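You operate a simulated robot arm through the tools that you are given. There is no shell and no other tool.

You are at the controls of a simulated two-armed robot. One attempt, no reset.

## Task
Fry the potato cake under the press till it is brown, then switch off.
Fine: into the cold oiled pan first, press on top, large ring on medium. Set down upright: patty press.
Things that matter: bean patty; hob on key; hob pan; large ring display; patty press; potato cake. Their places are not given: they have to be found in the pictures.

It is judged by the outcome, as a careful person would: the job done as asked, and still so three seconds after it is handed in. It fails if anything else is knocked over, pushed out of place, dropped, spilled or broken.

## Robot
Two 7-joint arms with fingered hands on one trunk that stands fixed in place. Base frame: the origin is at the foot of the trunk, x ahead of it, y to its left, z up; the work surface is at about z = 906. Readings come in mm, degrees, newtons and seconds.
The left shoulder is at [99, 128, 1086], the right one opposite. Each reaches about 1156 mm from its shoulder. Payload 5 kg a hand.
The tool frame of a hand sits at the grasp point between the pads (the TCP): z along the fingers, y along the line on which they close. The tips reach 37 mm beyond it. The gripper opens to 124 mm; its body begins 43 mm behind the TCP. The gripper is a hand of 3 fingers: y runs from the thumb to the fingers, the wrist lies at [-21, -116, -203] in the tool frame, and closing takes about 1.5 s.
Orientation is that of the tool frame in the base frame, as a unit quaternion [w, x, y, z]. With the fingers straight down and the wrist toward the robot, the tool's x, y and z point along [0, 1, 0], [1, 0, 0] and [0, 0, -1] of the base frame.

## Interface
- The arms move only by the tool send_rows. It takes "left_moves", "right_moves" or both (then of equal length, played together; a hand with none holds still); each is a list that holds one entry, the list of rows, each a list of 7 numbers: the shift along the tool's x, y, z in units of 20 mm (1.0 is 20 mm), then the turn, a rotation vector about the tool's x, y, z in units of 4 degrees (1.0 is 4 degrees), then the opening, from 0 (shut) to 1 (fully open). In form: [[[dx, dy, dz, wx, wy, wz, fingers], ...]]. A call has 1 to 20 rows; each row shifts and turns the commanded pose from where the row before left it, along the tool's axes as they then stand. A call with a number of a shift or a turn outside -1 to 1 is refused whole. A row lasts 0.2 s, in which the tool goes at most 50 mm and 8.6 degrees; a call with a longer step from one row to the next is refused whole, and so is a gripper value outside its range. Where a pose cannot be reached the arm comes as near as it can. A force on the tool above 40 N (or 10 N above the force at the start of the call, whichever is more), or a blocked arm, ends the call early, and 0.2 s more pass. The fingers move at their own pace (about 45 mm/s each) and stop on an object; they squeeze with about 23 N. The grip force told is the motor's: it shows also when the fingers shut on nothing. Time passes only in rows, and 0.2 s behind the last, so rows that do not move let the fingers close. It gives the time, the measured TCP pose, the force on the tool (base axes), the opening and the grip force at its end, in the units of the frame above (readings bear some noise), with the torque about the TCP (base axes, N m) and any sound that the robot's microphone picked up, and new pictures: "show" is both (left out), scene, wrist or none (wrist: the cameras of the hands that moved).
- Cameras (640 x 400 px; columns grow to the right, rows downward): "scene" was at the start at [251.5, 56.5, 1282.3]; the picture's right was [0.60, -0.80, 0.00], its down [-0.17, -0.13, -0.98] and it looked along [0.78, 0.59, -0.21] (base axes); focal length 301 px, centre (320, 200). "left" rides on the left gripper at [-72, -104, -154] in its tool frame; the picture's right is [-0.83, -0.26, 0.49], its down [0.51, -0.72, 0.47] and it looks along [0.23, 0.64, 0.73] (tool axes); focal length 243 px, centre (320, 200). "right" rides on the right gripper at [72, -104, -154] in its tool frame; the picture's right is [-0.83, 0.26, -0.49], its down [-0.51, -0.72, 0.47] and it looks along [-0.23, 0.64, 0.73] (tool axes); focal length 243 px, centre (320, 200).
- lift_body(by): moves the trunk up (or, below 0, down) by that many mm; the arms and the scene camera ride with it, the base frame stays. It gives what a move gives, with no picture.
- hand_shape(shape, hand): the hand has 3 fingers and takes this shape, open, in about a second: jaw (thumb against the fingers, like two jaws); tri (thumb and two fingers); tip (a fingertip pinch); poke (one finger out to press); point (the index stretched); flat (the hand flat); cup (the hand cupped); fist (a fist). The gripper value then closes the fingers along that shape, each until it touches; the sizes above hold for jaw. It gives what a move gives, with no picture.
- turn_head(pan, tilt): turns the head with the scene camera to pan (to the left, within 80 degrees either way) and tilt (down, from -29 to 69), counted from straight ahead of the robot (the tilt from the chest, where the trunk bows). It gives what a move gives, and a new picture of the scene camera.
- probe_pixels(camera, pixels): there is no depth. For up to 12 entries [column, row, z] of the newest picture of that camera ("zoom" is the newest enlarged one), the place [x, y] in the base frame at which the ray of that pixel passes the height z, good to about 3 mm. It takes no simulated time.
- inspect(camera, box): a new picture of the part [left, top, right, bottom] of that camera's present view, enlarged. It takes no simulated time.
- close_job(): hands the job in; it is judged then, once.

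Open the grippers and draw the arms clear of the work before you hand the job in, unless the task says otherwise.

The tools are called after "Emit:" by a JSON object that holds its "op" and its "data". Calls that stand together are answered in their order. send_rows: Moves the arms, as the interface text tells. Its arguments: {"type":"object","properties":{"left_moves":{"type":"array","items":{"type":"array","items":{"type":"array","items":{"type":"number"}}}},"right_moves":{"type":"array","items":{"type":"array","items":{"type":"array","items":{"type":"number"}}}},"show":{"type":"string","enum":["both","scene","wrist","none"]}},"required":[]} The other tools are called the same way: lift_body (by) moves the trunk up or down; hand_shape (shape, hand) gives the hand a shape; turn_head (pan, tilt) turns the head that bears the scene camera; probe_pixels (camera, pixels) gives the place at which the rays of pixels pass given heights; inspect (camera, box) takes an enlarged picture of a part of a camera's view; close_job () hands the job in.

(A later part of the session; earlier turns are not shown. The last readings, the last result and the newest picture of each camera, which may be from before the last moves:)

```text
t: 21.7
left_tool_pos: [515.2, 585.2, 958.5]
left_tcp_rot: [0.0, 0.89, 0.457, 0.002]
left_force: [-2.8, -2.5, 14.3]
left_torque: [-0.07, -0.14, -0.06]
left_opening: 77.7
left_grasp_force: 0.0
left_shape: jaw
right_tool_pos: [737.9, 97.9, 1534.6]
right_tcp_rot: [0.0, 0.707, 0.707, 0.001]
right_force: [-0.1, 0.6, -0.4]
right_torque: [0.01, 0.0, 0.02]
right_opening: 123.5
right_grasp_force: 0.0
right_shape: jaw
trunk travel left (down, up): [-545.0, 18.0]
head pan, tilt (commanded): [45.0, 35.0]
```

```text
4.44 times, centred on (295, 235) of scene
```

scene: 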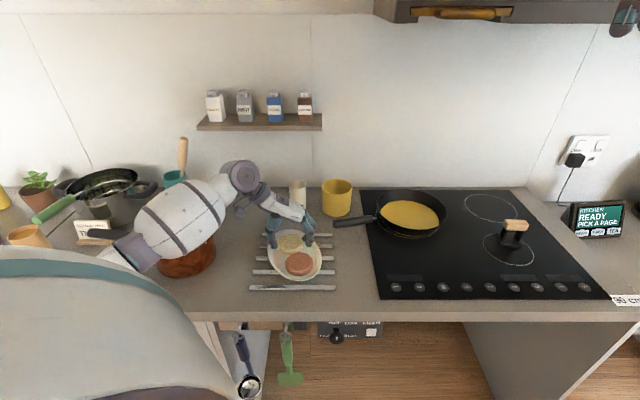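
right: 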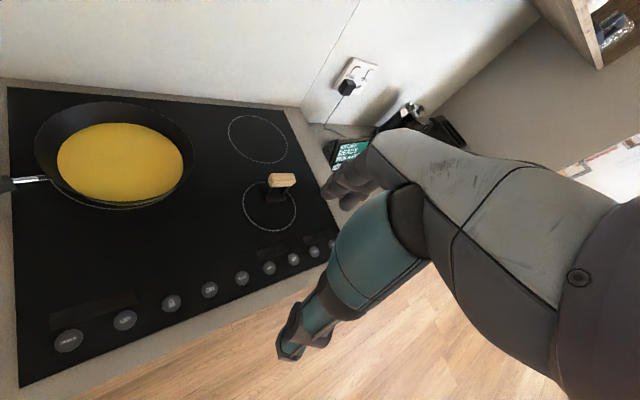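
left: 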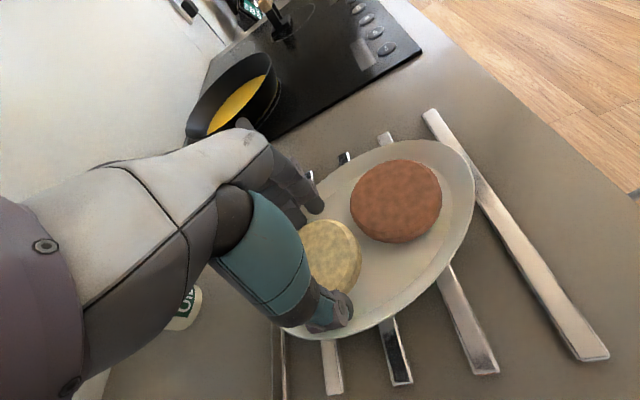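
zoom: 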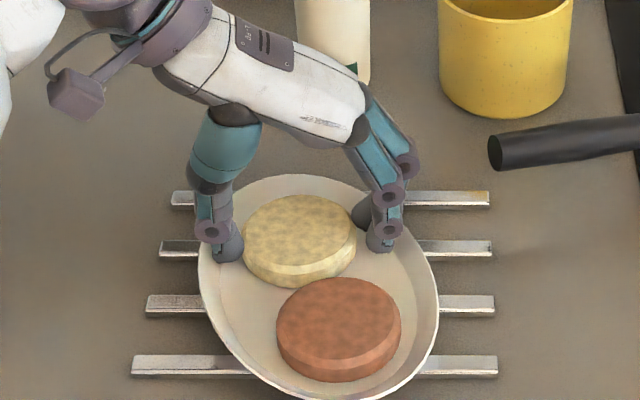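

The tips now touch the plate (14 N up). I back off 3 mm and close on the cake.

Emit:
{"op": "send_rows", "data": {"left_moves": [[[0, 0, -0.15, 0, 0, 0, 0.62], [0, 0, 0, 0, 0, 0, 0.3], [0, 0, 0, 0, 0, 0, 0], [0, 0, 0, 0, 0, 0, 0], [0, 0, 0, 0, 0, 0, 0], [0, 0, 0, 0, 0, 0, 0], [0, 0, 0, 0, 0, 0, 0], [0, 0, 0, 0, 0, 0, 0]]], "show": "both"}}

Emit:
{"op": "inspect", "data": {"camera": "scene", "box": [240, 190, 350, 280]}}

```text
t: 23.5
left_tool_pos: [517.3, 587.2, 958.7]
left_tcp_rot: [0.0, 0.89, 0.456, 0.002]
left_force: [0.0, -0.4, -0.7]
left_torque: [0.01, -0.01, 0.01]
left_opening: 68.2
left_grasp_force: 23.2
left_shape: jaw
right_tool_pos: [740.3, 99.9, 1534.8]
right_tcp_rot: [0.0, 0.708, 0.707, 0.0]
right_force: [-1.8, 0.1, 0.5]
right_torque: [0.0, -0.02, 0.03]
right_opening: 123.6
right_grasp_force: 0.0
right_shape: jaw
trunk travel left (down, up): [-545.0, 18.0]
head pan, tilt (commanded): [45.0, 35.0]
```

scene: 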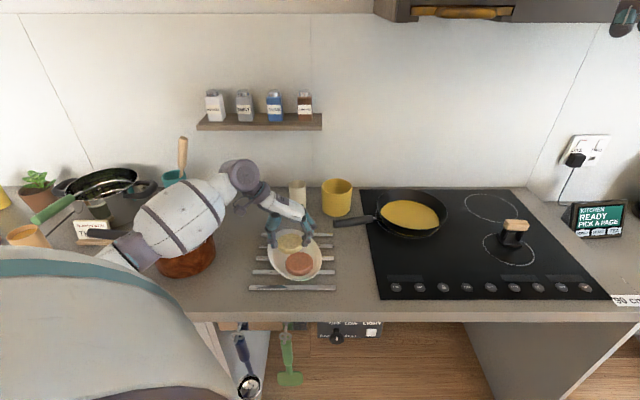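
left: 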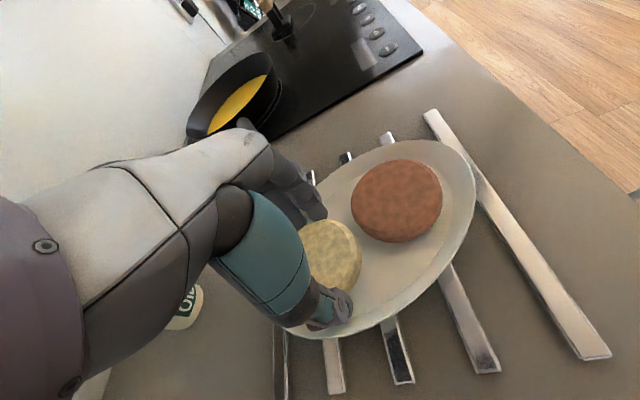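

```text
4.44 times, centred on (295, 235) of scene
```

zoom: 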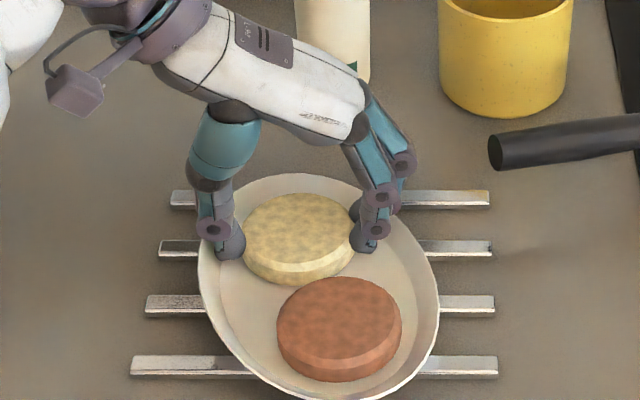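

The grip holds at 68 mm with 23 N. I lift the cake slowly 70 mm.

Emit:
{"op": "send_rows", "data": {"left_moves": [[[0, 0, -0.3, 0, 0, 0, 0], [0, 0, -0.5, 0, 0, 0, 0], [0, 0, -0.7, 0, 0, 0, 0], [0, 0, -1, 0, 0, 0, 0], [0, 0, -1, 0, 0, 0, 0], [0, 0, 0, 0, 0, 0, 0]]], "show": "both"}}

Emit:
{"op": "inspect", "data": {"camera": "scene", "box": [240, 170, 350, 280]}}

```text
t: 24.9
left_tool_pos: [516.5, 587.3, 1029.0]
left_tcp_rot: [0.0, 0.89, 0.457, 0.002]
left_force: [-0.1, 0.1, -0.9]
left_torque: [0.01, 0.0, -0.03]
left_opening: 68.1
left_grasp_force: 23.0
left_shape: jaw
right_tool_pos: [740.5, 100.0, 1534.7]
right_tcp_rot: [0.0, 0.707, 0.707, 0.001]
right_force: [0.4, -0.6, 0.3]
right_torque: [-0.01, 0.0, 0.0]
right_opening: 123.7
right_grasp_force: 0.1
right_shape: jaw
trunk travel left (down, up): [-545.0, 18.0]
head pan, tilt (commanded): [45.0, 35.0]
```

scene: 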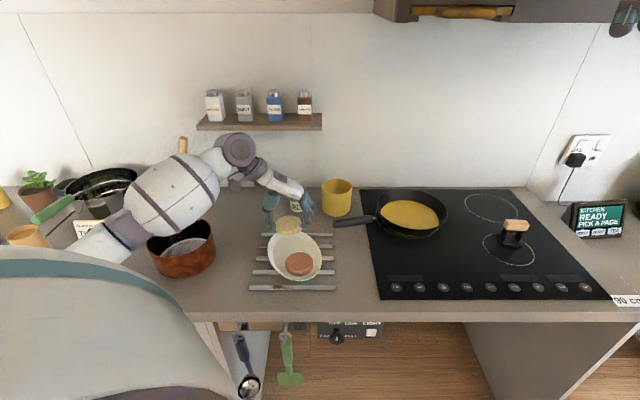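
left: 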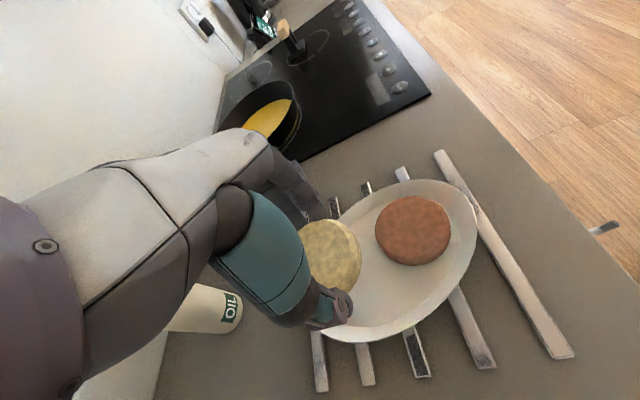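

```text
3.64 times, centred on (295, 225) of scene
```

zoom: 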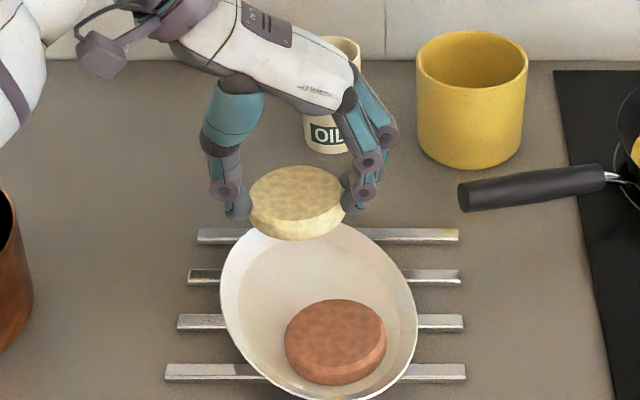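

The cake is held cleanly and the plate and bean patty stayed put. Now I measure the pan precisely in the scene and right cameras.

Emit:
{"op": "inspect", "data": {"camera": "scene", "box": [320, 170, 480, 270]}}

Emit:
{"op": "send_rows", "data": {"right_moves": [[[0, 0, 1, 0, 0, 0, 1], [0, 0, 1, 0, 0, 0, 1], [0, 0, 1, 0, 0, 0, 1], [0, 0, 1, 0, 0, 0, 1], [0, 0, 1, 0, 0, 0, 1], [0, 0, 1, 0, 0, 0, 1], [0, 0, 0, 0, 0, 0, 1]]], "left_moves": [[[0, 0, -1, 0, 0, 0, 0], [0, 0, -1, 0, 0, 0, 0], [0, 0, -1, 0, 0, 0, 0], [0, 0, 0, 0, 0, 0, 0], [0, 0, 0, 0, 0, 0, 0], [0, 0, 0, 0, 0, 0, 0], [0, 0, 0, 0, 0, 0, 0]]], "show": "both"}}

```text
4.00 times, centred on (400, 220) of scene
```

zoom: 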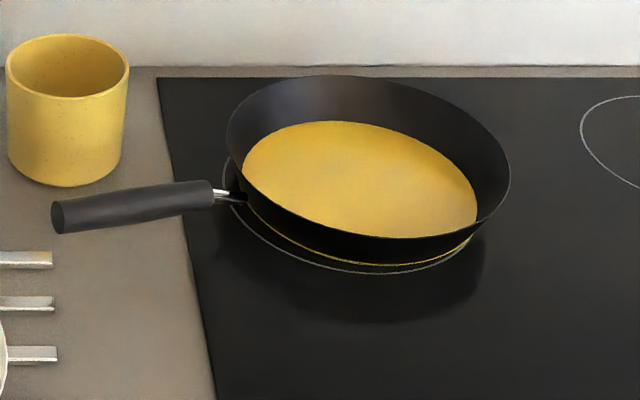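

```text
t: 26.5
left_tool_pos: [517.1, 586.9, 1090.4]
left_tcp_rot: [0.0, 0.89, 0.456, 0.002]
left_force: [0.2, -0.5, -1.0]
left_torque: [-0.01, -0.02, -0.02]
left_opening: 68.1
left_grasp_force: 23.3
left_shape: jaw
right_tool_pos: [739.7, 99.7, 1413.0]
right_tcp_rot: [0.0, 0.707, 0.707, 0.0]
right_force: [-1.4, -0.4, 1.1]
right_torque: [0.02, 0.01, 0.01]
right_opening: 123.9
right_grasp_force: 0.0
right_shape: jaw
trunk travel left (down, up): [-545.0, 18.0]
head pan, tilt (commanded): [45.0, 35.0]
```

scene: 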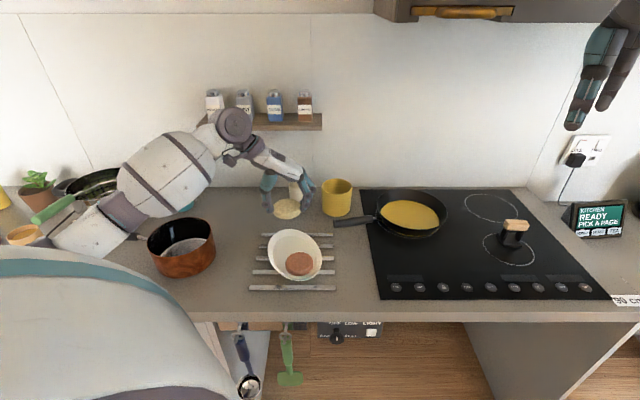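
right: 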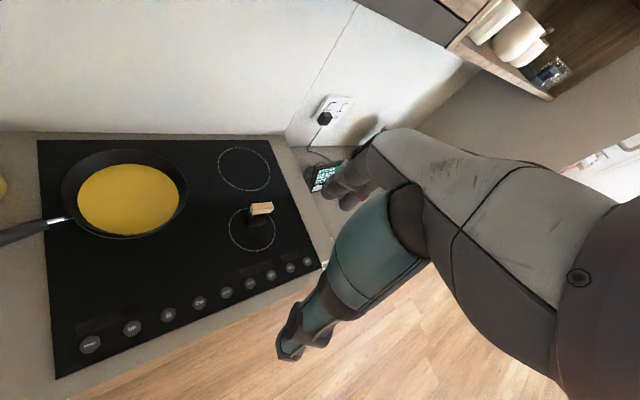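
left: 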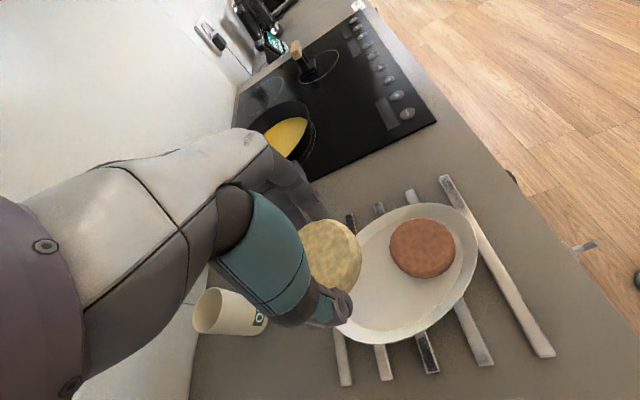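

I probe pan oil and rim centres in both cameras, plus the mug.

Emit:
{"op": "probe_pixels", "data": {"camera": "scene", "pixels": [[410, 215, 915], [410, 215, 925], [412, 209.5, 950], [412, 209.5, 960], [381, 210, 920], [439, 221, 920], [405, 200, 920], [417, 229, 920], [337, 185, 1000], [337, 213, 906], [333, 224, 950]]}}

Emit:
{"op": "inspect", "data": {"camera": "right", "box": [30, 120, 330, 320]}}

Emit:
{"op": "probe_pixels", "data": {"camera": "right", "pixels": [[129, 200, 915], [129, 200, 925], [124, 194, 950], [124, 194, 960], [77, 200, 920], [180, 198, 920], [127, 163, 920], [130, 236, 920]]}}

```text
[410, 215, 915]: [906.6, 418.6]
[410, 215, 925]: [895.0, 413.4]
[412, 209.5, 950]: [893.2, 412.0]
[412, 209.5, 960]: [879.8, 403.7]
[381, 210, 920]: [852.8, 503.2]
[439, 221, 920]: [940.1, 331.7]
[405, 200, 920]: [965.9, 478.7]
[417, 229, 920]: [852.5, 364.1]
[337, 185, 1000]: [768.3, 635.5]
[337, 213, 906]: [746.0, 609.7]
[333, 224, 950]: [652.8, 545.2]
```

```text
2.00 times, centred on (180, 220) of right
```

zoom: 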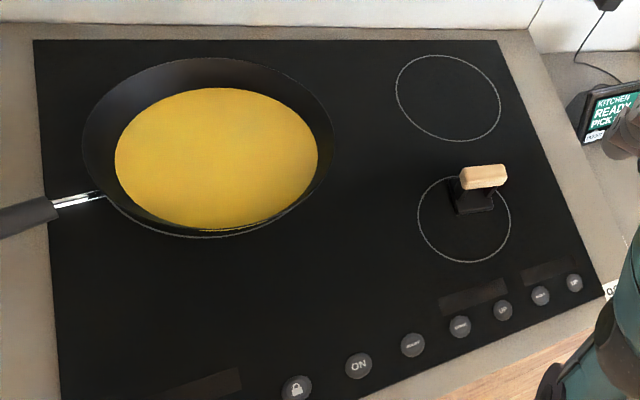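

```text
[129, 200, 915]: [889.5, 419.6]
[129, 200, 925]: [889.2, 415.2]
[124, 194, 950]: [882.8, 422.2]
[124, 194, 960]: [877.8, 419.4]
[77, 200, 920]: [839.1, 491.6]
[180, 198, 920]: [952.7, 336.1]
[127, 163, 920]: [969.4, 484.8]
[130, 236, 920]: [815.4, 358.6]
```

The pan centre is about (891,415), oil 190 mm across at z≈922, rim z≈955. I carry the cake along the tool's y toward the pan at z=1090, in two calls.

Emit:
{"op": "send_rows", "data": {"left_moves": [[[0.2, 1, 0, 0, 0, 0, 0], [0.2, 1, 0, 0, 0, 0, 0], [0.2, 1, 0, 0, 0, 0, 0], [0.2, 1, 0, 0, 0, 0, 0], [0.2, 1, 0, 0, 0, 0, 0], [0.2, 1, 0, 0, 0, 0, 0], [0.2, 1, 0, 0, 0, 0, 0], [0.2, 1, 0, 0, 0, 0, 0], [0.2, 1, 0, 0, 0, 0, 0], [0.2, 1, 0, 0, 0, 0, 0]]], "show": "scene"}}

```text
t: 28.7
left_tool_pos: [703.5, 502.6, 1088.8]
left_tcp_rot: [0.0, 0.89, 0.456, 0.0]
left_force: [0.6, -0.5, -0.3]
left_torque: [-0.01, 0.04, -0.02]
left_opening: 68.3
left_grasp_force: 22.4
left_shape: jaw
right_tool_pos: [742.2, 99.6, 1412.3]
right_tcp_rot: [-0.001, 0.707, 0.707, -0.001]
right_force: [0.3, 0.3, -0.3]
right_torque: [0.04, 0.0, 0.01]
right_opening: 124.0
right_grasp_force: 0.1
right_shape: jaw
trunk travel left (down, up): [-545.0, 18.0]
head pan, tilt (commanded): [45.0, 35.0]
```

scene: 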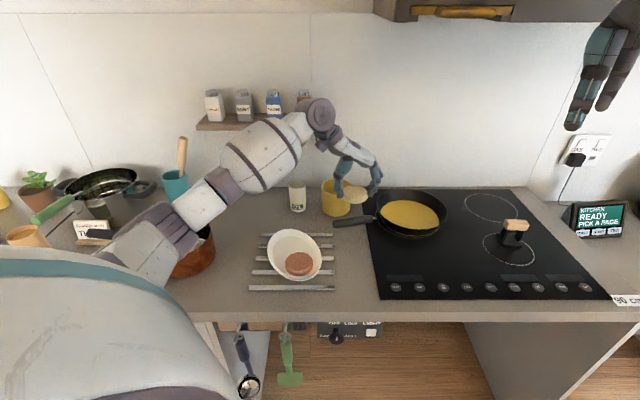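

The cake is held well and clear of the mug; I continue over the pan.

Emit:
{"op": "send_rows", "data": {"left_moves": [[[0.2, 1, 0, 0, 0, 0, 0], [0.2, 1, 0, 0, 0, 0, 0], [0.2, 1, 0, 0, 0, 0, 0], [0.2, 1, 0, 0, 0, 0, 0], [0.2, 1, 0, 0, 0, 0, 0], [0.2, 1, 0, 0, 0, 0, 0], [0.2, 1, 0, 0, 0, 0, 0], [0.2, 1, 0, 0, 0, 0, 0], [0.2, 1, 0, 0, 0, 0, 0], [0.2, 1, 0, 0, 0, 0, 0], [0, 0, 0, 0, 0, 0, 0], [0, 0, 0, 0, 0, 0, 0]]], "show": "both"}}

```text
t: 31.3
left_tool_pos: [887.9, 419.5, 1090.7]
left_tcp_rot: [0.0, 0.89, 0.457, 0.001]
left_force: [-0.6, -0.3, -1.2]
left_torque: [-0.04, 0.02, 0.0]
left_opening: 67.9
left_grasp_force: 23.1
left_shape: jaw
right_tool_pos: [740.8, 101.3, 1413.9]
right_tcp_rot: [0.0, 0.707, 0.707, -0.001]
right_force: [0.6, -0.4, 0.4]
right_torque: [0.04, 0.0, -0.01]
right_opening: 123.6
right_grasp_force: 0.1
right_shape: jaw
trunk travel left (down, up): [-545.0, 18.0]
head pan, tilt (commanded): [45.0, 35.0]
```

scene: 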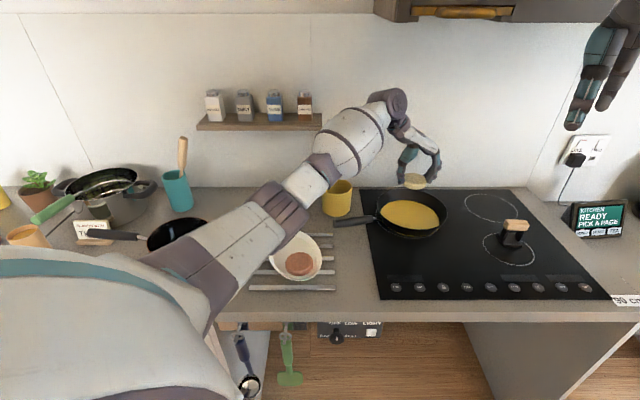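
left: 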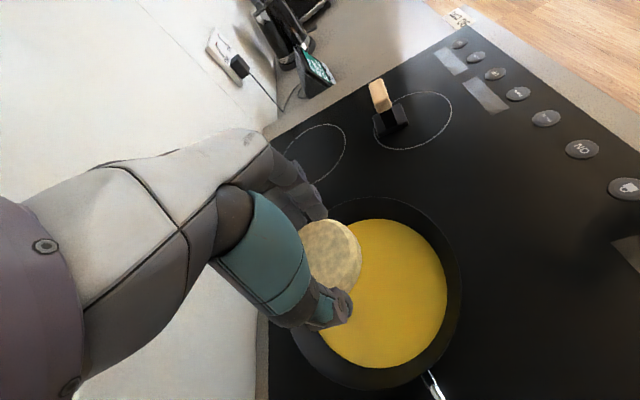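

The hand is over the pan. I probe pan rim and oil edge points in the left camera to refine the centre.

Emit:
{"op": "probe_pixels", "data": {"camera": "left", "pixels": [[447, 295, 922], [390, 368, 922], [385, 220, 922], [430, 245, 922], [428, 340, 922], [461, 285, 955], [380, 390, 955], [385, 197, 955], [438, 225, 955], [440, 350, 955], [300, 350, 955]]}}

Emit:
{"op": "inspect", "data": {"camera": "left", "box": [240, 150, 480, 400]}}

Emit:
{"op": "inspect", "data": {"camera": "scene", "box": [340, 130, 480, 250]}}

```text
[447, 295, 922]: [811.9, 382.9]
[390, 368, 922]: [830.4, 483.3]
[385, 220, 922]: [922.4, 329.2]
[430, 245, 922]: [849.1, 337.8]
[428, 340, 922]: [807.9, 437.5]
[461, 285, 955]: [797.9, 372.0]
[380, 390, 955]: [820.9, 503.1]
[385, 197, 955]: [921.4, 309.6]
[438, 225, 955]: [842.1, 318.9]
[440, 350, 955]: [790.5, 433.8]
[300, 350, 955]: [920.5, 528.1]
```

```text
1.60 times, centred on (360, 275) of left
```

zoom: 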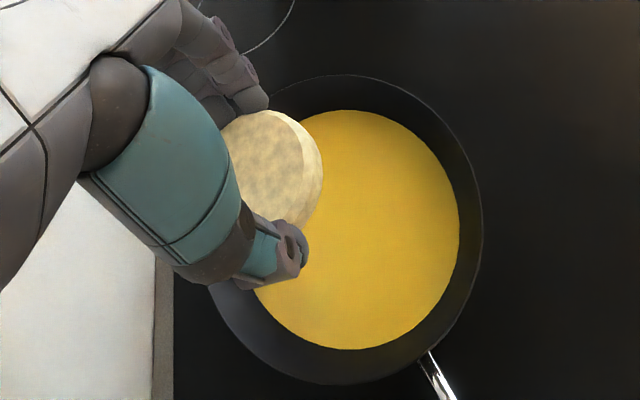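

```text
3.33 times, centred on (410, 190) of scene
```

zoom: 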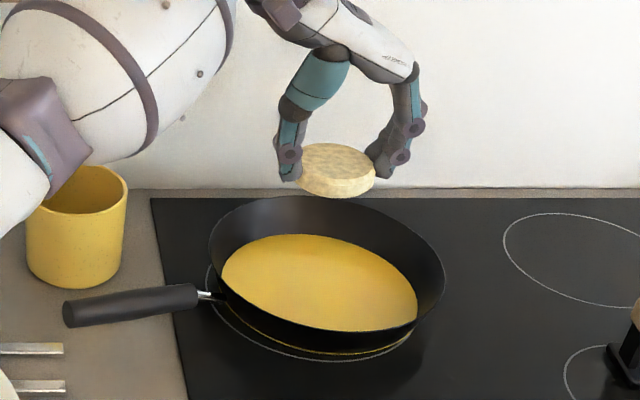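

The fit gives the pan centre at about (896,419) with a flat base of radius about 93. I shift 7 mm and descend to z≈990.

Emit:
{"op": "send_rows", "data": {"left_moves": [[[0.145, 0.33, 1, 0, 0, 0, 0], [0, 0, 1, 0, 0, 0, 0], [0, 0, 1, 0, 0, 0, 0], [0, 0, 1, 0, 0, 0, 0], [0, 0, 0.9, 0, 0, 0, 0], [0, 0, 0, 0, 0, 0, 0], [0, 0, 0, 0, 0, 0, 0]]], "show": "both"}}

Emit:
{"op": "inspect", "data": {"camera": "scene", "box": [340, 150, 480, 270]}}

```text
t: 32.9
left_tool_pos: [894.1, 417.1, 991.8]
left_tcp_rot: [0.0, 0.89, 0.457, 0.001]
left_force: [-0.1, -0.4, -1.5]
left_torque: [-0.05, -0.04, 0.0]
left_opening: 67.8
left_grasp_force: 22.8
left_shape: jaw
right_tool_pos: [741.8, 100.5, 1413.4]
right_tcp_rot: [0.0, 0.707, 0.707, 0.0]
right_force: [0.0, -0.6, -0.2]
right_torque: [0.0, -0.03, 0.01]
right_opening: 123.9
right_grasp_force: 0.1
right_shape: jaw
trunk travel left (down, up): [-545.0, 18.0]
head pan, tilt (commanded): [45.0, 35.0]
```

scene: 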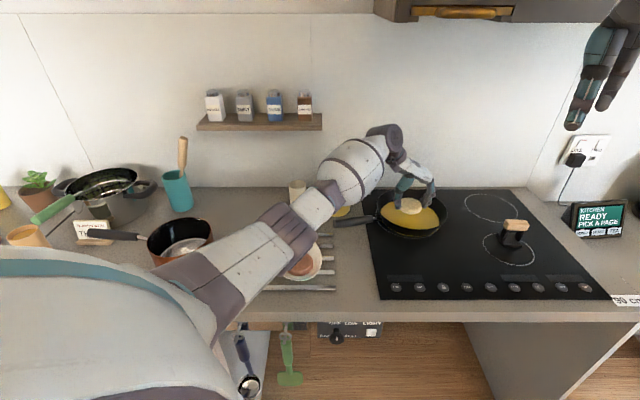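
left: 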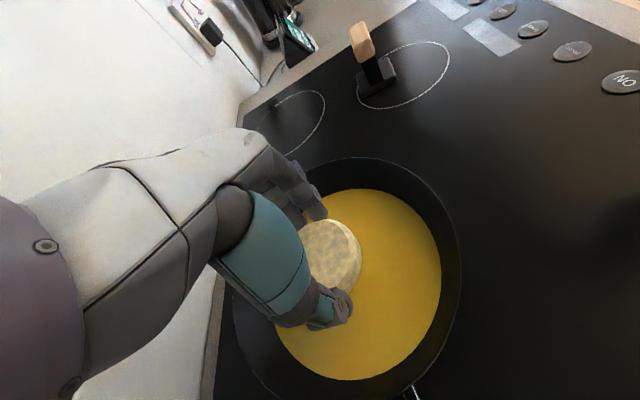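

```text
3.33 times, centred on (410, 210) of scene
```

zoom: 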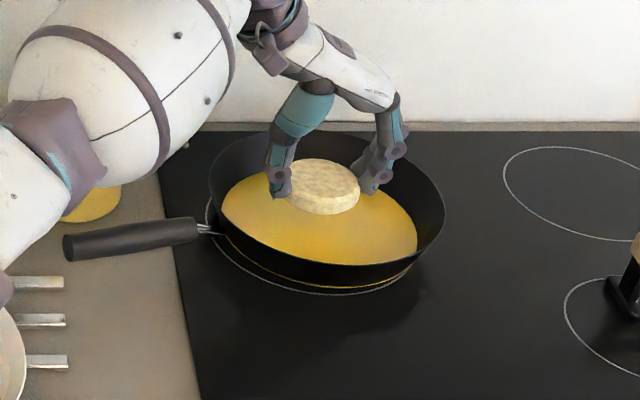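

The cake is centred over the oil. I descend gently, 5 mm per row, then check force.

Emit:
{"op": "send_rows", "data": {"left_moves": [[[0, 0, 0.25, 0, 0, 0, 0], [0, 0, 0.25, 0, 0, 0, 0], [0, 0, 0.25, 0, 0, 0, 0], [0, 0, 0.25, 0, 0, 0, 0], [0, 0, 0, 0, 0, 0, 0]]], "show": "both"}}

Emit:
{"op": "inspect", "data": {"camera": "scene", "box": [360, 160, 460, 250]}}

```text
t: 34.1
left_tool_pos: [896.6, 417.2, 973.4]
left_tcp_rot: [0.0, 0.89, 0.456, 0.001]
left_force: [-0.2, -0.7, -1.5]
left_torque: [0.0, -0.02, 0.05]
left_opening: 67.9
left_grasp_force: 23.4
left_shape: jaw
right_tool_pos: [741.3, 99.9, 1412.9]
right_tcp_rot: [0.0, 0.708, 0.707, -0.001]
right_force: [-0.6, -1.0, -0.1]
right_torque: [-0.03, 0.0, -0.02]
right_opening: 123.6
right_grasp_force: 0.0
right_shape: jaw
trunk travel left (down, up): [-545.0, 18.0]
head pan, tilt (commanded): [45.0, 35.0]
```

scene: 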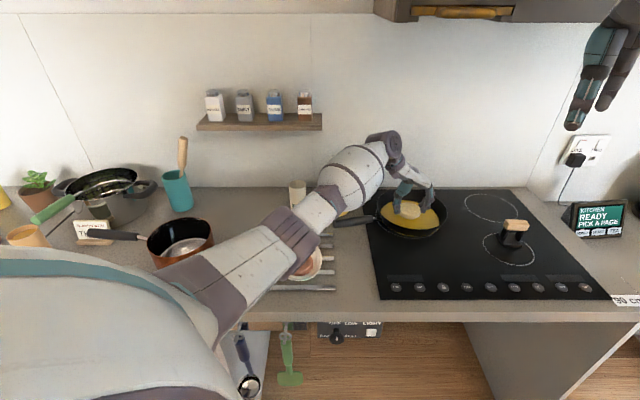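
left: 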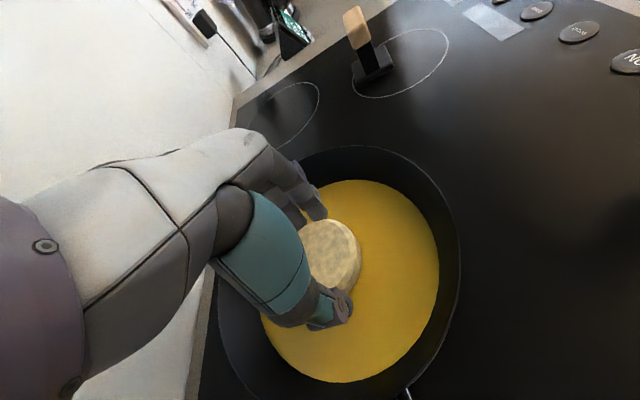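

```text
4.44 times, centred on (410, 205) of scene
```

zoom: 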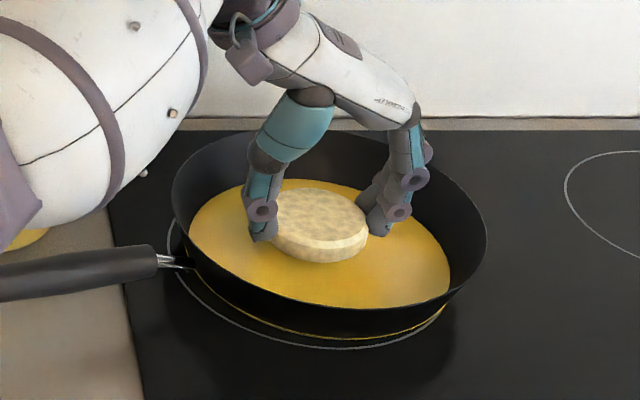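

No contact yet (force −1.5 N). I go down in 2.5 mm rows.

Emit:
{"op": "send_rows", "data": {"left_moves": [[[0, 0, 0.125, 0, 0, 0, 0], [0, 0, 0.125, 0, 0, 0, 0], [0, 0, 0.125, 0, 0, 0, 0], [0, 0, 0, 0, 0, 0, 0]]], "show": "none"}}

```text
t: 35.1
left_tool_pos: [896.1, 416.7, 964.7]
left_tcp_rot: [0.0, 0.89, 0.456, 0.001]
left_force: [1.1, -0.1, -1.0]
left_torque: [0.01, -0.02, 0.0]
left_opening: 68.2
left_grasp_force: 22.8
left_shape: jaw
right_tool_pos: [740.6, 100.5, 1413.2]
right_tcp_rot: [-0.001, 0.707, 0.708, 0.001]
right_force: [0.3, 0.1, -0.2]
right_torque: [0.0, 0.01, -0.02]
right_opening: 123.5
right_grasp_force: 0.1
right_shape: jaw
trunk travel left (down, up): [-545.0, 18.0]
head pan, tilt (commanded): [45.0, 35.0]
```

Emit:
{"op": "send_rows", "data": {"left_moves": [[[0, 0, 0.1, 0, 0, 0, 0], [0, 0, 0.1, 0, 0, 0, 0], [0, 0, 0, 0, 0, 0, 0]]], "show": "both"}}

Emit:
{"op": "inspect", "data": {"camera": "scene", "box": [360, 160, 460, 250]}}

```text
t: 35.9
left_tool_pos: [895.9, 416.6, 961.2]
left_tcp_rot: [0.0, 0.89, 0.457, 0.001]
left_force: [-0.2, -0.5, -1.0]
left_torque: [-0.01, 0.0, 0.0]
left_opening: 67.9
left_grasp_force: 23.0
left_shape: jaw
right_tool_pos: [739.7, 100.3, 1413.0]
right_tcp_rot: [0.001, 0.707, 0.707, 0.0]
right_force: [0.3, 0.5, 0.5]
right_torque: [-0.01, -0.01, 0.0]
right_opening: 123.8
right_grasp_force: 0.1
right_shape: jaw
trunk travel left (down, up): [-545.0, 18.0]
head pan, tilt (commanded): [45.0, 35.0]
```

scene: 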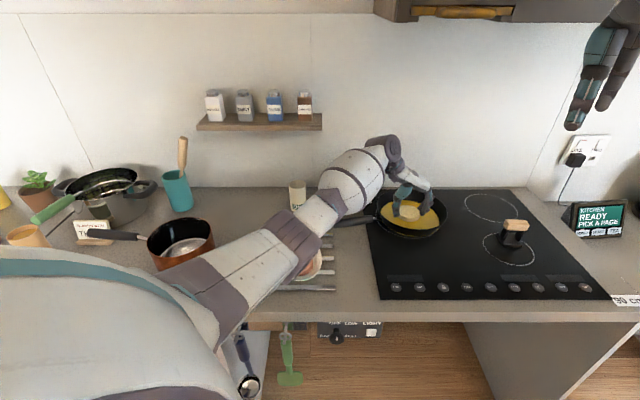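
left: 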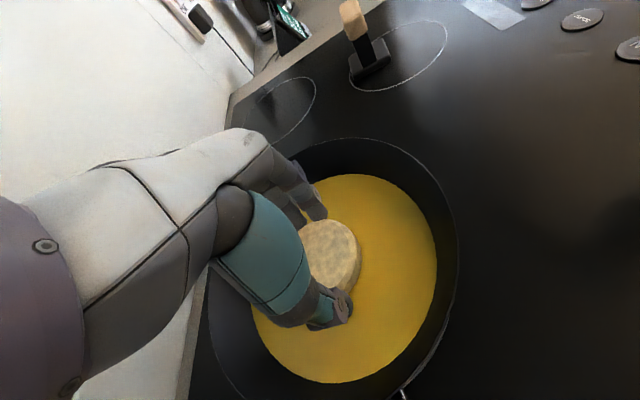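

```text
4.44 times, centred on (410, 205) of scene
```

zoom: 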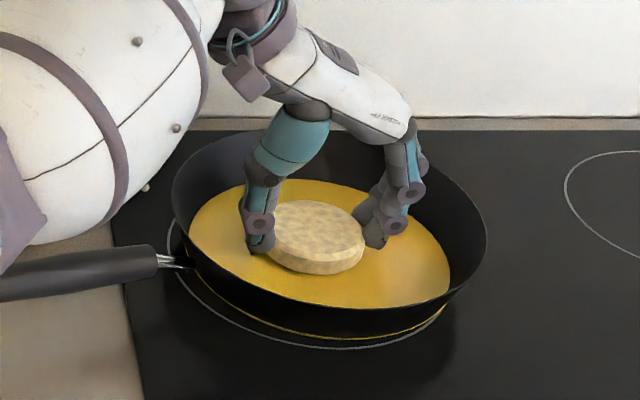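

Still no contact at z=961. I continue downward in 2 mm rows until a force appears.

Emit:
{"op": "send_rows", "data": {"left_moves": [[[0, 0, 0.1, 0, 0, 0, 0], [0, 0, 0.1, 0, 0, 0, 0], [0, 0, 0, 0, 0, 0, 0]]], "show": "none"}}

```text
t: 36.7
left_tool_pos: [895.4, 416.4, 956.9]
left_tcp_rot: [0.0, 0.89, 0.456, 0.002]
left_force: [-0.2, -0.8, -0.7]
left_torque: [0.0, 0.0, 0.0]
left_opening: 68.2
left_grasp_force: 23.1
left_shape: jaw
right_tool_pos: [739.5, 100.4, 1413.8]
right_tcp_rot: [-0.001, 0.707, 0.708, 0.0]
right_force: [-0.3, 0.8, -0.2]
right_torque: [0.0, 0.02, 0.01]
right_opening: 123.8
right_grasp_force: 0.0
right_shape: jaw
trunk travel left (down, up): [-545.0, 18.0]
head pan, tilt (commanded): [45.0, 35.0]
```

Emit:
{"op": "send_rows", "data": {"left_moves": [[[0, 0, 0.1, 0, 0, 0, 0], [0, 0, 0.1, 0, 0, 0, 0], [0, 0, 0, 0, 0, 0, 0]]], "show": "both"}}

Emit:
{"op": "inspect", "data": {"camera": "scene", "box": [360, 160, 460, 250]}}

```text
t: 37.5
left_tool_pos: [895.0, 416.1, 954.9]
left_tcp_rot: [0.001, 0.89, 0.457, 0.002]
left_force: [0.5, 0.7, 9.1]
left_torque: [0.08, -0.05, 0.05]
left_opening: 67.9
left_grasp_force: 23.4
left_shape: jaw
right_tool_pos: [737.9, 99.3, 1414.2]
right_tcp_rot: [0.001, 0.707, 0.707, 0.001]
right_force: [0.6, 0.6, 0.1]
right_torque: [0.01, -0.01, -0.05]
right_opening: 123.5
right_grasp_force: 0.1
right_shape: jaw
trunk travel left (down, up): [-545.0, 18.0]
head pan, tilt (commanded): [45.0, 35.0]
```

scene: 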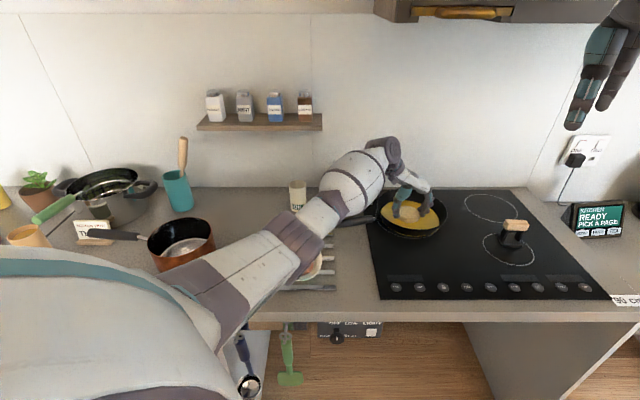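
left: 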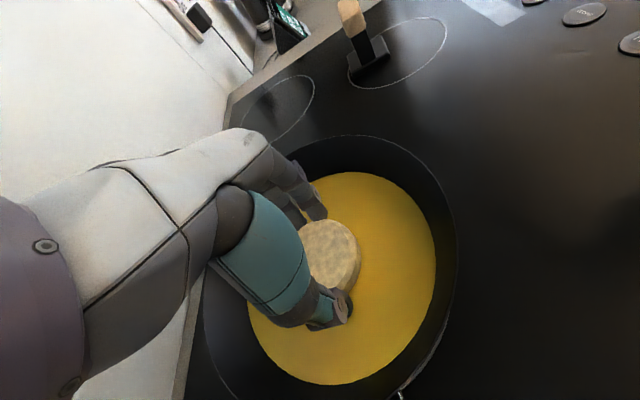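

```text
4.44 times, centred on (410, 205) of scene
```

zoom: 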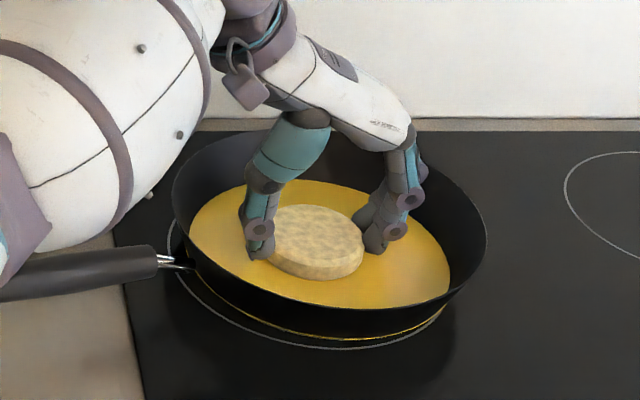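

Contact: 9 N upward with the cake on the pan base. I open the fingers to let go, then rise straight up.

Emit:
{"op": "send_rows", "data": {"left_moves": [[[0, 0, 0, 0, 0, 0, 0.6], [0, 0, -0.05, 0, 0, 0, 0.7], [0, 0, 0, 0, 0, 0, 0.75], [0, 0, 0, 0, 0, 0, 0.75], [0, 0, 0, 0, 0, 0, 0.75]]], "show": "both"}}

Emit:
{"op": "inspect", "data": {"camera": "scene", "box": [360, 160, 460, 250]}}

```text
t: 38.7
left_tool_pos: [896.3, 416.2, 953.3]
left_tcp_rot: [0.0, 0.89, 0.456, 0.003]
left_force: [-0.4, 0.2, 0.8]
left_torque: [-0.02, 0.0, 0.0]
left_opening: 92.6
left_grasp_force: 0.0
left_shape: jaw
right_tool_pos: [740.4, 100.6, 1412.4]
right_tcp_rot: [-0.001, 0.707, 0.708, 0.0]
right_force: [-0.8, 0.2, 0.6]
right_torque: [0.0, 0.0, 0.01]
right_opening: 123.6
right_grasp_force: 0.1
right_shape: jaw
trunk travel left (down, up): [-545.0, 18.0]
head pan, tilt (commanded): [45.0, 35.0]
```

scene: 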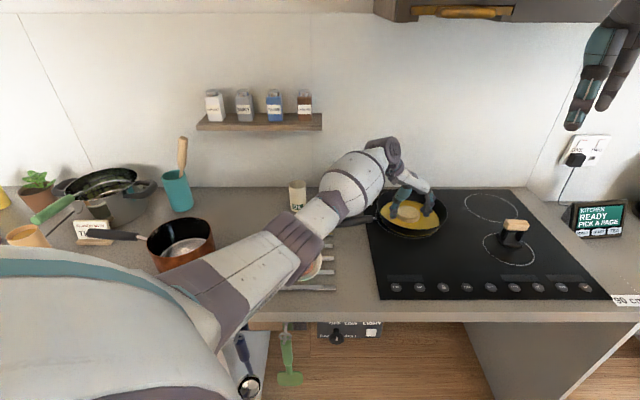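
left: 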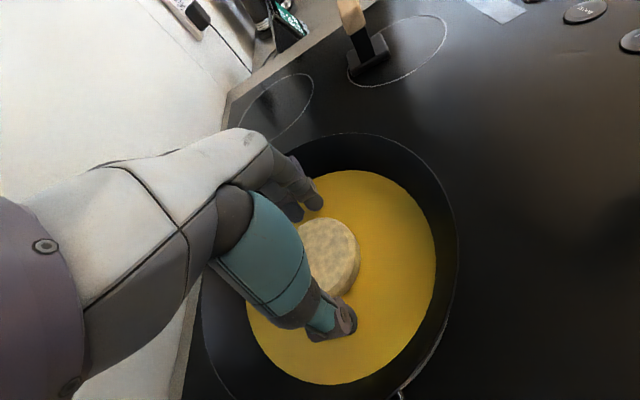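

```text
4.44 times, centred on (410, 205) of scene
```

zoom: 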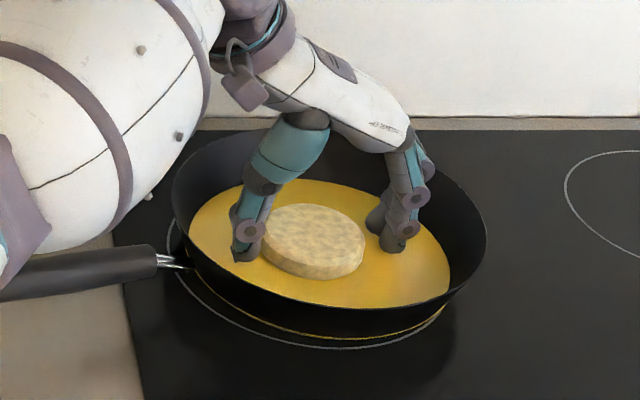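

The cake lies free in the oil. I raise the left hand straight up, 160 mm.

Emit:
{"op": "send_rows", "data": {"left_moves": [[[0, 0, -0.5, 0, 0, 0, 0.75], [0, 0, -1, 0, 0, 0, 0.75], [0, 0, -1, 0, 0, 0, 0.75], [0, 0, -1, 0, 0, 0, 0.75], [0, 0, -1, 0, 0, 0, 0.75], [0, 0, -1, 0, 0, 0, 0.75], [0, 0, -1, 0, 0, 0, 0.75], [0, 0, -1, 0, 0, 0, 0.75], [0, 0, -1, 0, 0, 0, 0.75], [0, 0, 0, 0, 0, 0, 0.75]]], "show": "both"}}

```text
t: 40.9
left_tool_pos: [894.8, 417.4, 1123.3]
left_tcp_rot: [0.001, 0.89, 0.457, 0.002]
left_force: [0.0, 0.1, -1.1]
left_torque: [0.01, -0.03, -0.01]
left_opening: 92.7
left_grasp_force: 0.1
left_shape: jaw
right_tool_pos: [740.1, 101.5, 1412.5]
right_tcp_rot: [0.0, 0.707, 0.707, 0.0]
right_force: [-0.7, 0.1, 0.2]
right_torque: [-0.01, 0.01, 0.01]
right_opening: 123.7
right_grasp_force: 0.1
right_shape: jaw
trunk travel left (down, up): [-545.0, 18.0]
head pan, tilt (commanded): [45.0, 35.0]
```

scene: 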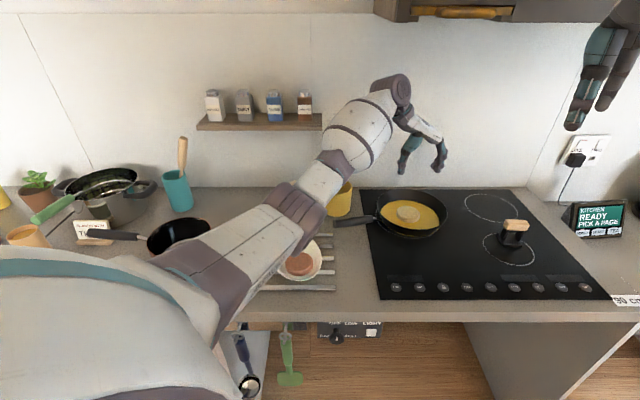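
left: 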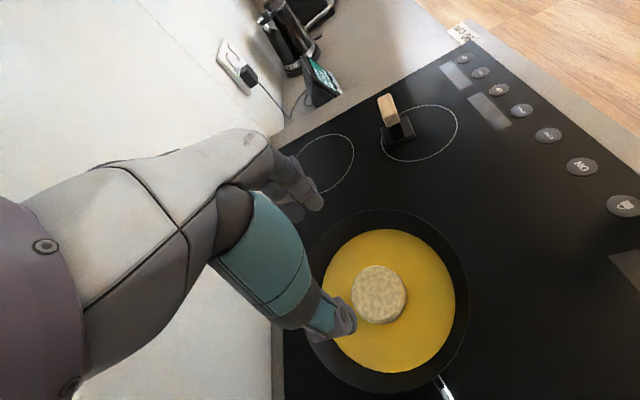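

The cake sits near the pan centre. While the left hand is here its camera sees the press at (396,118); I measure the press from it and the scene.

Emit:
{"op": "inspect", "data": {"camera": "left", "box": [340, 70, 480, 180]}}

Emit:
{"op": "inspect", "data": {"camera": "scene", "box": [470, 200, 560, 270]}}

Emit:
{"op": "inspect", "data": {"camera": "left", "box": [290, 200, 490, 400]}}

```text
3.64 times, centred on (410, 125) of left
```

zoom: 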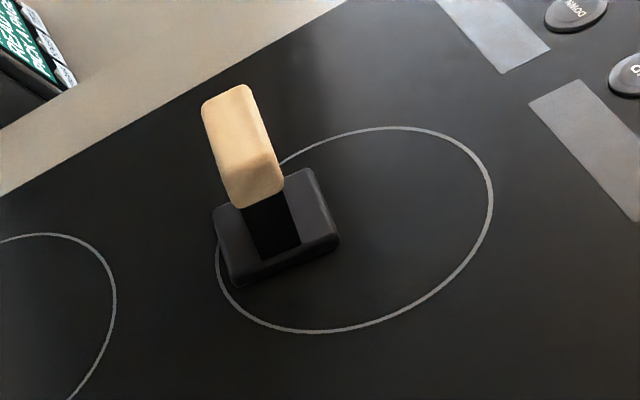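

```text
5.71 times, centred on (515, 235) of scene
```

zoom: 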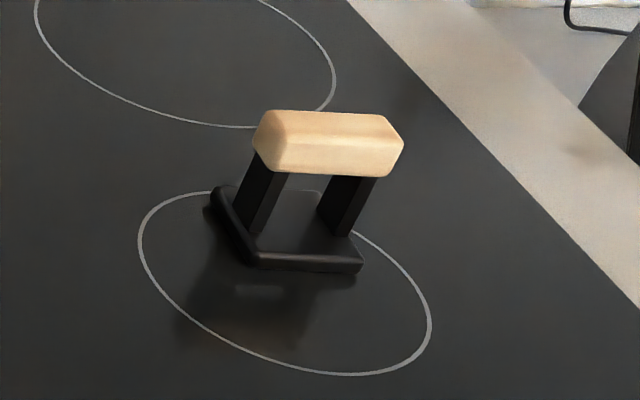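

```text
2.00 times, centred on (390, 300) of left
```

zoom: 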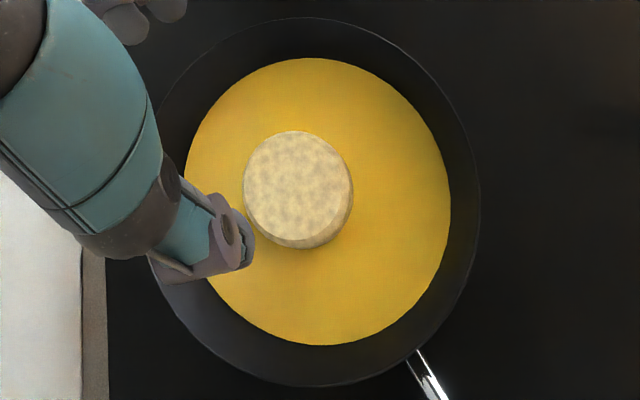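

Emit:
{"op": "probe_pixels", "data": {"camera": "left", "pixels": [[386.6, 148.9, 915], [415.2, 136, 915], [407.8, 116.8, 922], [380.9, 128.3, 922], [383.9, 95.3, 980], [383.9, 95.3, 990], [383.9, 95.3, 1000], [396, 114, 960], [396, 114, 980], [390, 106, 980], [390, 106, 990], [390, 106, 1000]]}}

Emit:
{"op": "probe_pixels", "data": {"camera": "scene", "pixels": [[503.6, 246.9, 915], [522.5, 247.3, 915], [496.1, 233.6, 920], [504.1, 224.5, 970], [504.1, 224.5, 985], [529, 225, 970], [529, 225, 985], [516.5, 222, 970], [516.5, 222, 980], [516.5, 222, 990], [516.5, 222, 1000]]}}

```text
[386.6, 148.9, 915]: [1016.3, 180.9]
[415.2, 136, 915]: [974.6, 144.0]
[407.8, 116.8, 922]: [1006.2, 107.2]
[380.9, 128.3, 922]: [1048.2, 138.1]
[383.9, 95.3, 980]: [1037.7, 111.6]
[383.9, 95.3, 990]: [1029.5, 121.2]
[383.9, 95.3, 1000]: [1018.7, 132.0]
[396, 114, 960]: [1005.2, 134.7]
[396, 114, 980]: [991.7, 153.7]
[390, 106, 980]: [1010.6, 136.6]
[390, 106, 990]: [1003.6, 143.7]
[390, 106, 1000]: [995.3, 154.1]
```

```text
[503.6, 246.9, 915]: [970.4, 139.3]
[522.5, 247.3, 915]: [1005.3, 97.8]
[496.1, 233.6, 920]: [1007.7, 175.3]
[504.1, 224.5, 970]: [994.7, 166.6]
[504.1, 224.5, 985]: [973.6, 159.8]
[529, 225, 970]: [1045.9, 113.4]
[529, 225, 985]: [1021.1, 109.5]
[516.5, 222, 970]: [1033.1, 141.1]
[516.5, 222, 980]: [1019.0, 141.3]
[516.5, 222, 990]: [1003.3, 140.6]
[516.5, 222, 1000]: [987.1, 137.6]
```

The press base is about 54 mm square centred at (1009,140), its bar runs along the counter's length, top at about z=988. I probe the cake's place in the pan, then withdraw the left hand to the left along its path.

Emit:
{"op": "probe_pixels", "data": {"camera": "left", "pixels": [[379, 293, 929], [378.5, 293, 925], [379, 265, 929], [378, 323, 922], [352, 294, 929], [405.5, 294, 929]]}}

Emit:
{"op": "send_rows", "data": {"left_moves": [[[0, -0.5, -0.5, 0, 0, 0, 0.75], [-0.2, -1, -0.5, 0, 0, 0, 0.75], [-0.2, -1, -0.5, 0, 0, 0, 0.75], [-0.2, -1, -0.5, 0, 0, 0, 0.75], [-0.2, -1, -0.5, 0, 0, 0, 0.75], [-0.2, -1, -0.5, 0, 0, 0, 0.75], [-0.2, -1, -0.5, 0, 0, 0, 0.75], [-0.2, -1, -0.5, 0, 0, 0, 0.75], [-0.2, -1, -0.5, 0, 0, 0, 0.75], [-0.2, -1, -0.5, 0, 0, 0, 0.75], [-0.2, -1, 0, 0, 0, 0, 0.75], [-0.2, -1, 0, 0, 0, 0, 0.75], [-0.2, -1, 0, 0, 0, 0, 0.75], [-0.2, -1, 0, 0, 0, 0, 0.75], [-0.2, -1, 0, 0, 0, 0, 0.75], [-0.2, -1, 0, 0, 0, 0, 0.75], [-0.2, -1, 0, 0, 0, 0, 0.75], [-0.2, -1, 0, 0, 0, 0, 0.75], [-0.2, -1, 0, 0, 0, 0, 0.75], [-0.2, -1, 0, 0, 0, 0, 0.75]]], "show": "scene"}}

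```text
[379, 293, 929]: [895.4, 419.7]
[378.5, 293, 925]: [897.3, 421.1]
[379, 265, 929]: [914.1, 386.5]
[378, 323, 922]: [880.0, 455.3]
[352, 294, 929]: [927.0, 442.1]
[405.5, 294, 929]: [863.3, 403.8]
```

```text
t: 45.1
left_tool_pos: [532.8, 583.2, 1224.3]
left_tcp_rot: [0.002, 0.89, 0.457, 0.002]
left_force: [-0.3, -0.4, 0.2]
left_torque: [-0.01, -0.02, -0.02]
left_opening: 92.9
left_grasp_force: 0.1
left_shape: jaw
right_tool_pos: [740.2, 100.3, 1413.4]
right_tcp_rot: [0.0, 0.707, 0.707, 0.0]
right_force: [-0.2, -0.3, 0.0]
right_torque: [-0.02, -0.04, 0.0]
right_opening: 123.7
right_grasp_force: 0.1
right_shape: jaw
trunk travel left (down, up): [-545.0, 18.0]
head pan, tilt (commanded): [45.0, 35.0]
```

scene: 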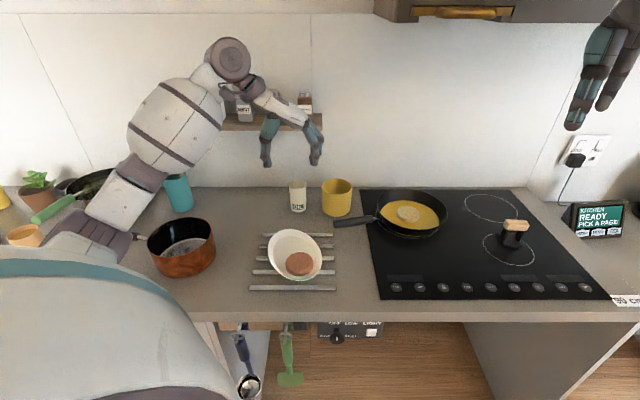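

The left hand is clear. Now the right hand descends to about z=1093 in front of the hob while turning −45° so that its closing line crosses the press's bar.

Emit:
{"op": "send_rows", "data": {"right_moves": [[[0, 0, 1, 0, 0, -1, 1], [0, 0, 1, 0, 0, -1, 1], [0, 0, 1, 0, 0, -1, 1], [0, 0, 1, 0, 0, -1, 1], [0, 0, 1, 0, 0, -1, 1], [0, 0, 1, 0, 0, -1, 1], [0, 0, 1, 0, 0, -1, 1], [0, 0, 1, 0, 0, -1, 1], [0, 0, 1, 0, 0, -1, 1], [0, 0, 1, 0, 0, -1, 1], [0, 0, 1, 0, 0, -1, 1], [0, 0, 1, 0, 0, -0.25, 1], [0, 0, 1, 0, 0, 0, 1], [0, 0, 1, 0, 0, 0, 1], [0, 0, 1, 0, 0, 0, 1], [0, 0, 0, 0, 0, 0, 1]]], "show": "both"}}

```text
t: 48.5
left_tool_pos: [532.8, 582.8, 1222.7]
left_tcp_rot: [0.001, 0.89, 0.456, 0.001]
left_force: [0.2, 0.6, -0.7]
left_torque: [0.03, 0.02, 0.0]
left_opening: 92.4
left_grasp_force: 0.1
left_shape: jaw
right_tool_pos: [739.7, 100.6, 1114.4]
right_tcp_rot: [0.0, 0.383, 0.924, 0.0]
right_force: [0.0, -0.5, 0.1]
right_torque: [0.02, -0.02, 0.01]
right_opening: 123.6
right_grasp_force: 0.0
right_shape: jaw
trunk travel left (down, up): [-545.0, 18.0]
head pan, tilt (commanded): [45.0, 35.0]
```

scene: 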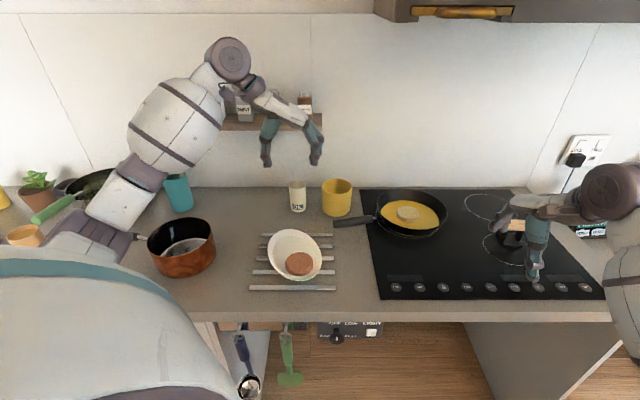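
right: 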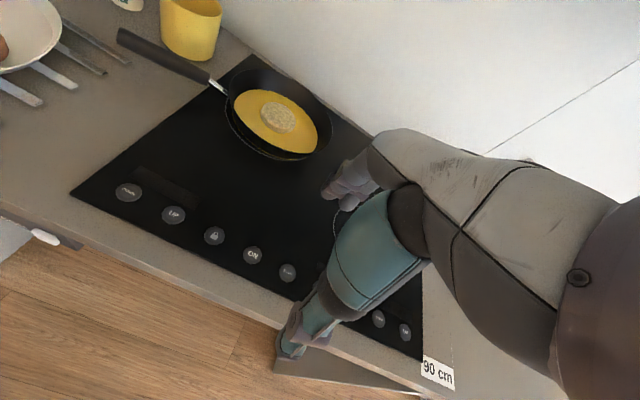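

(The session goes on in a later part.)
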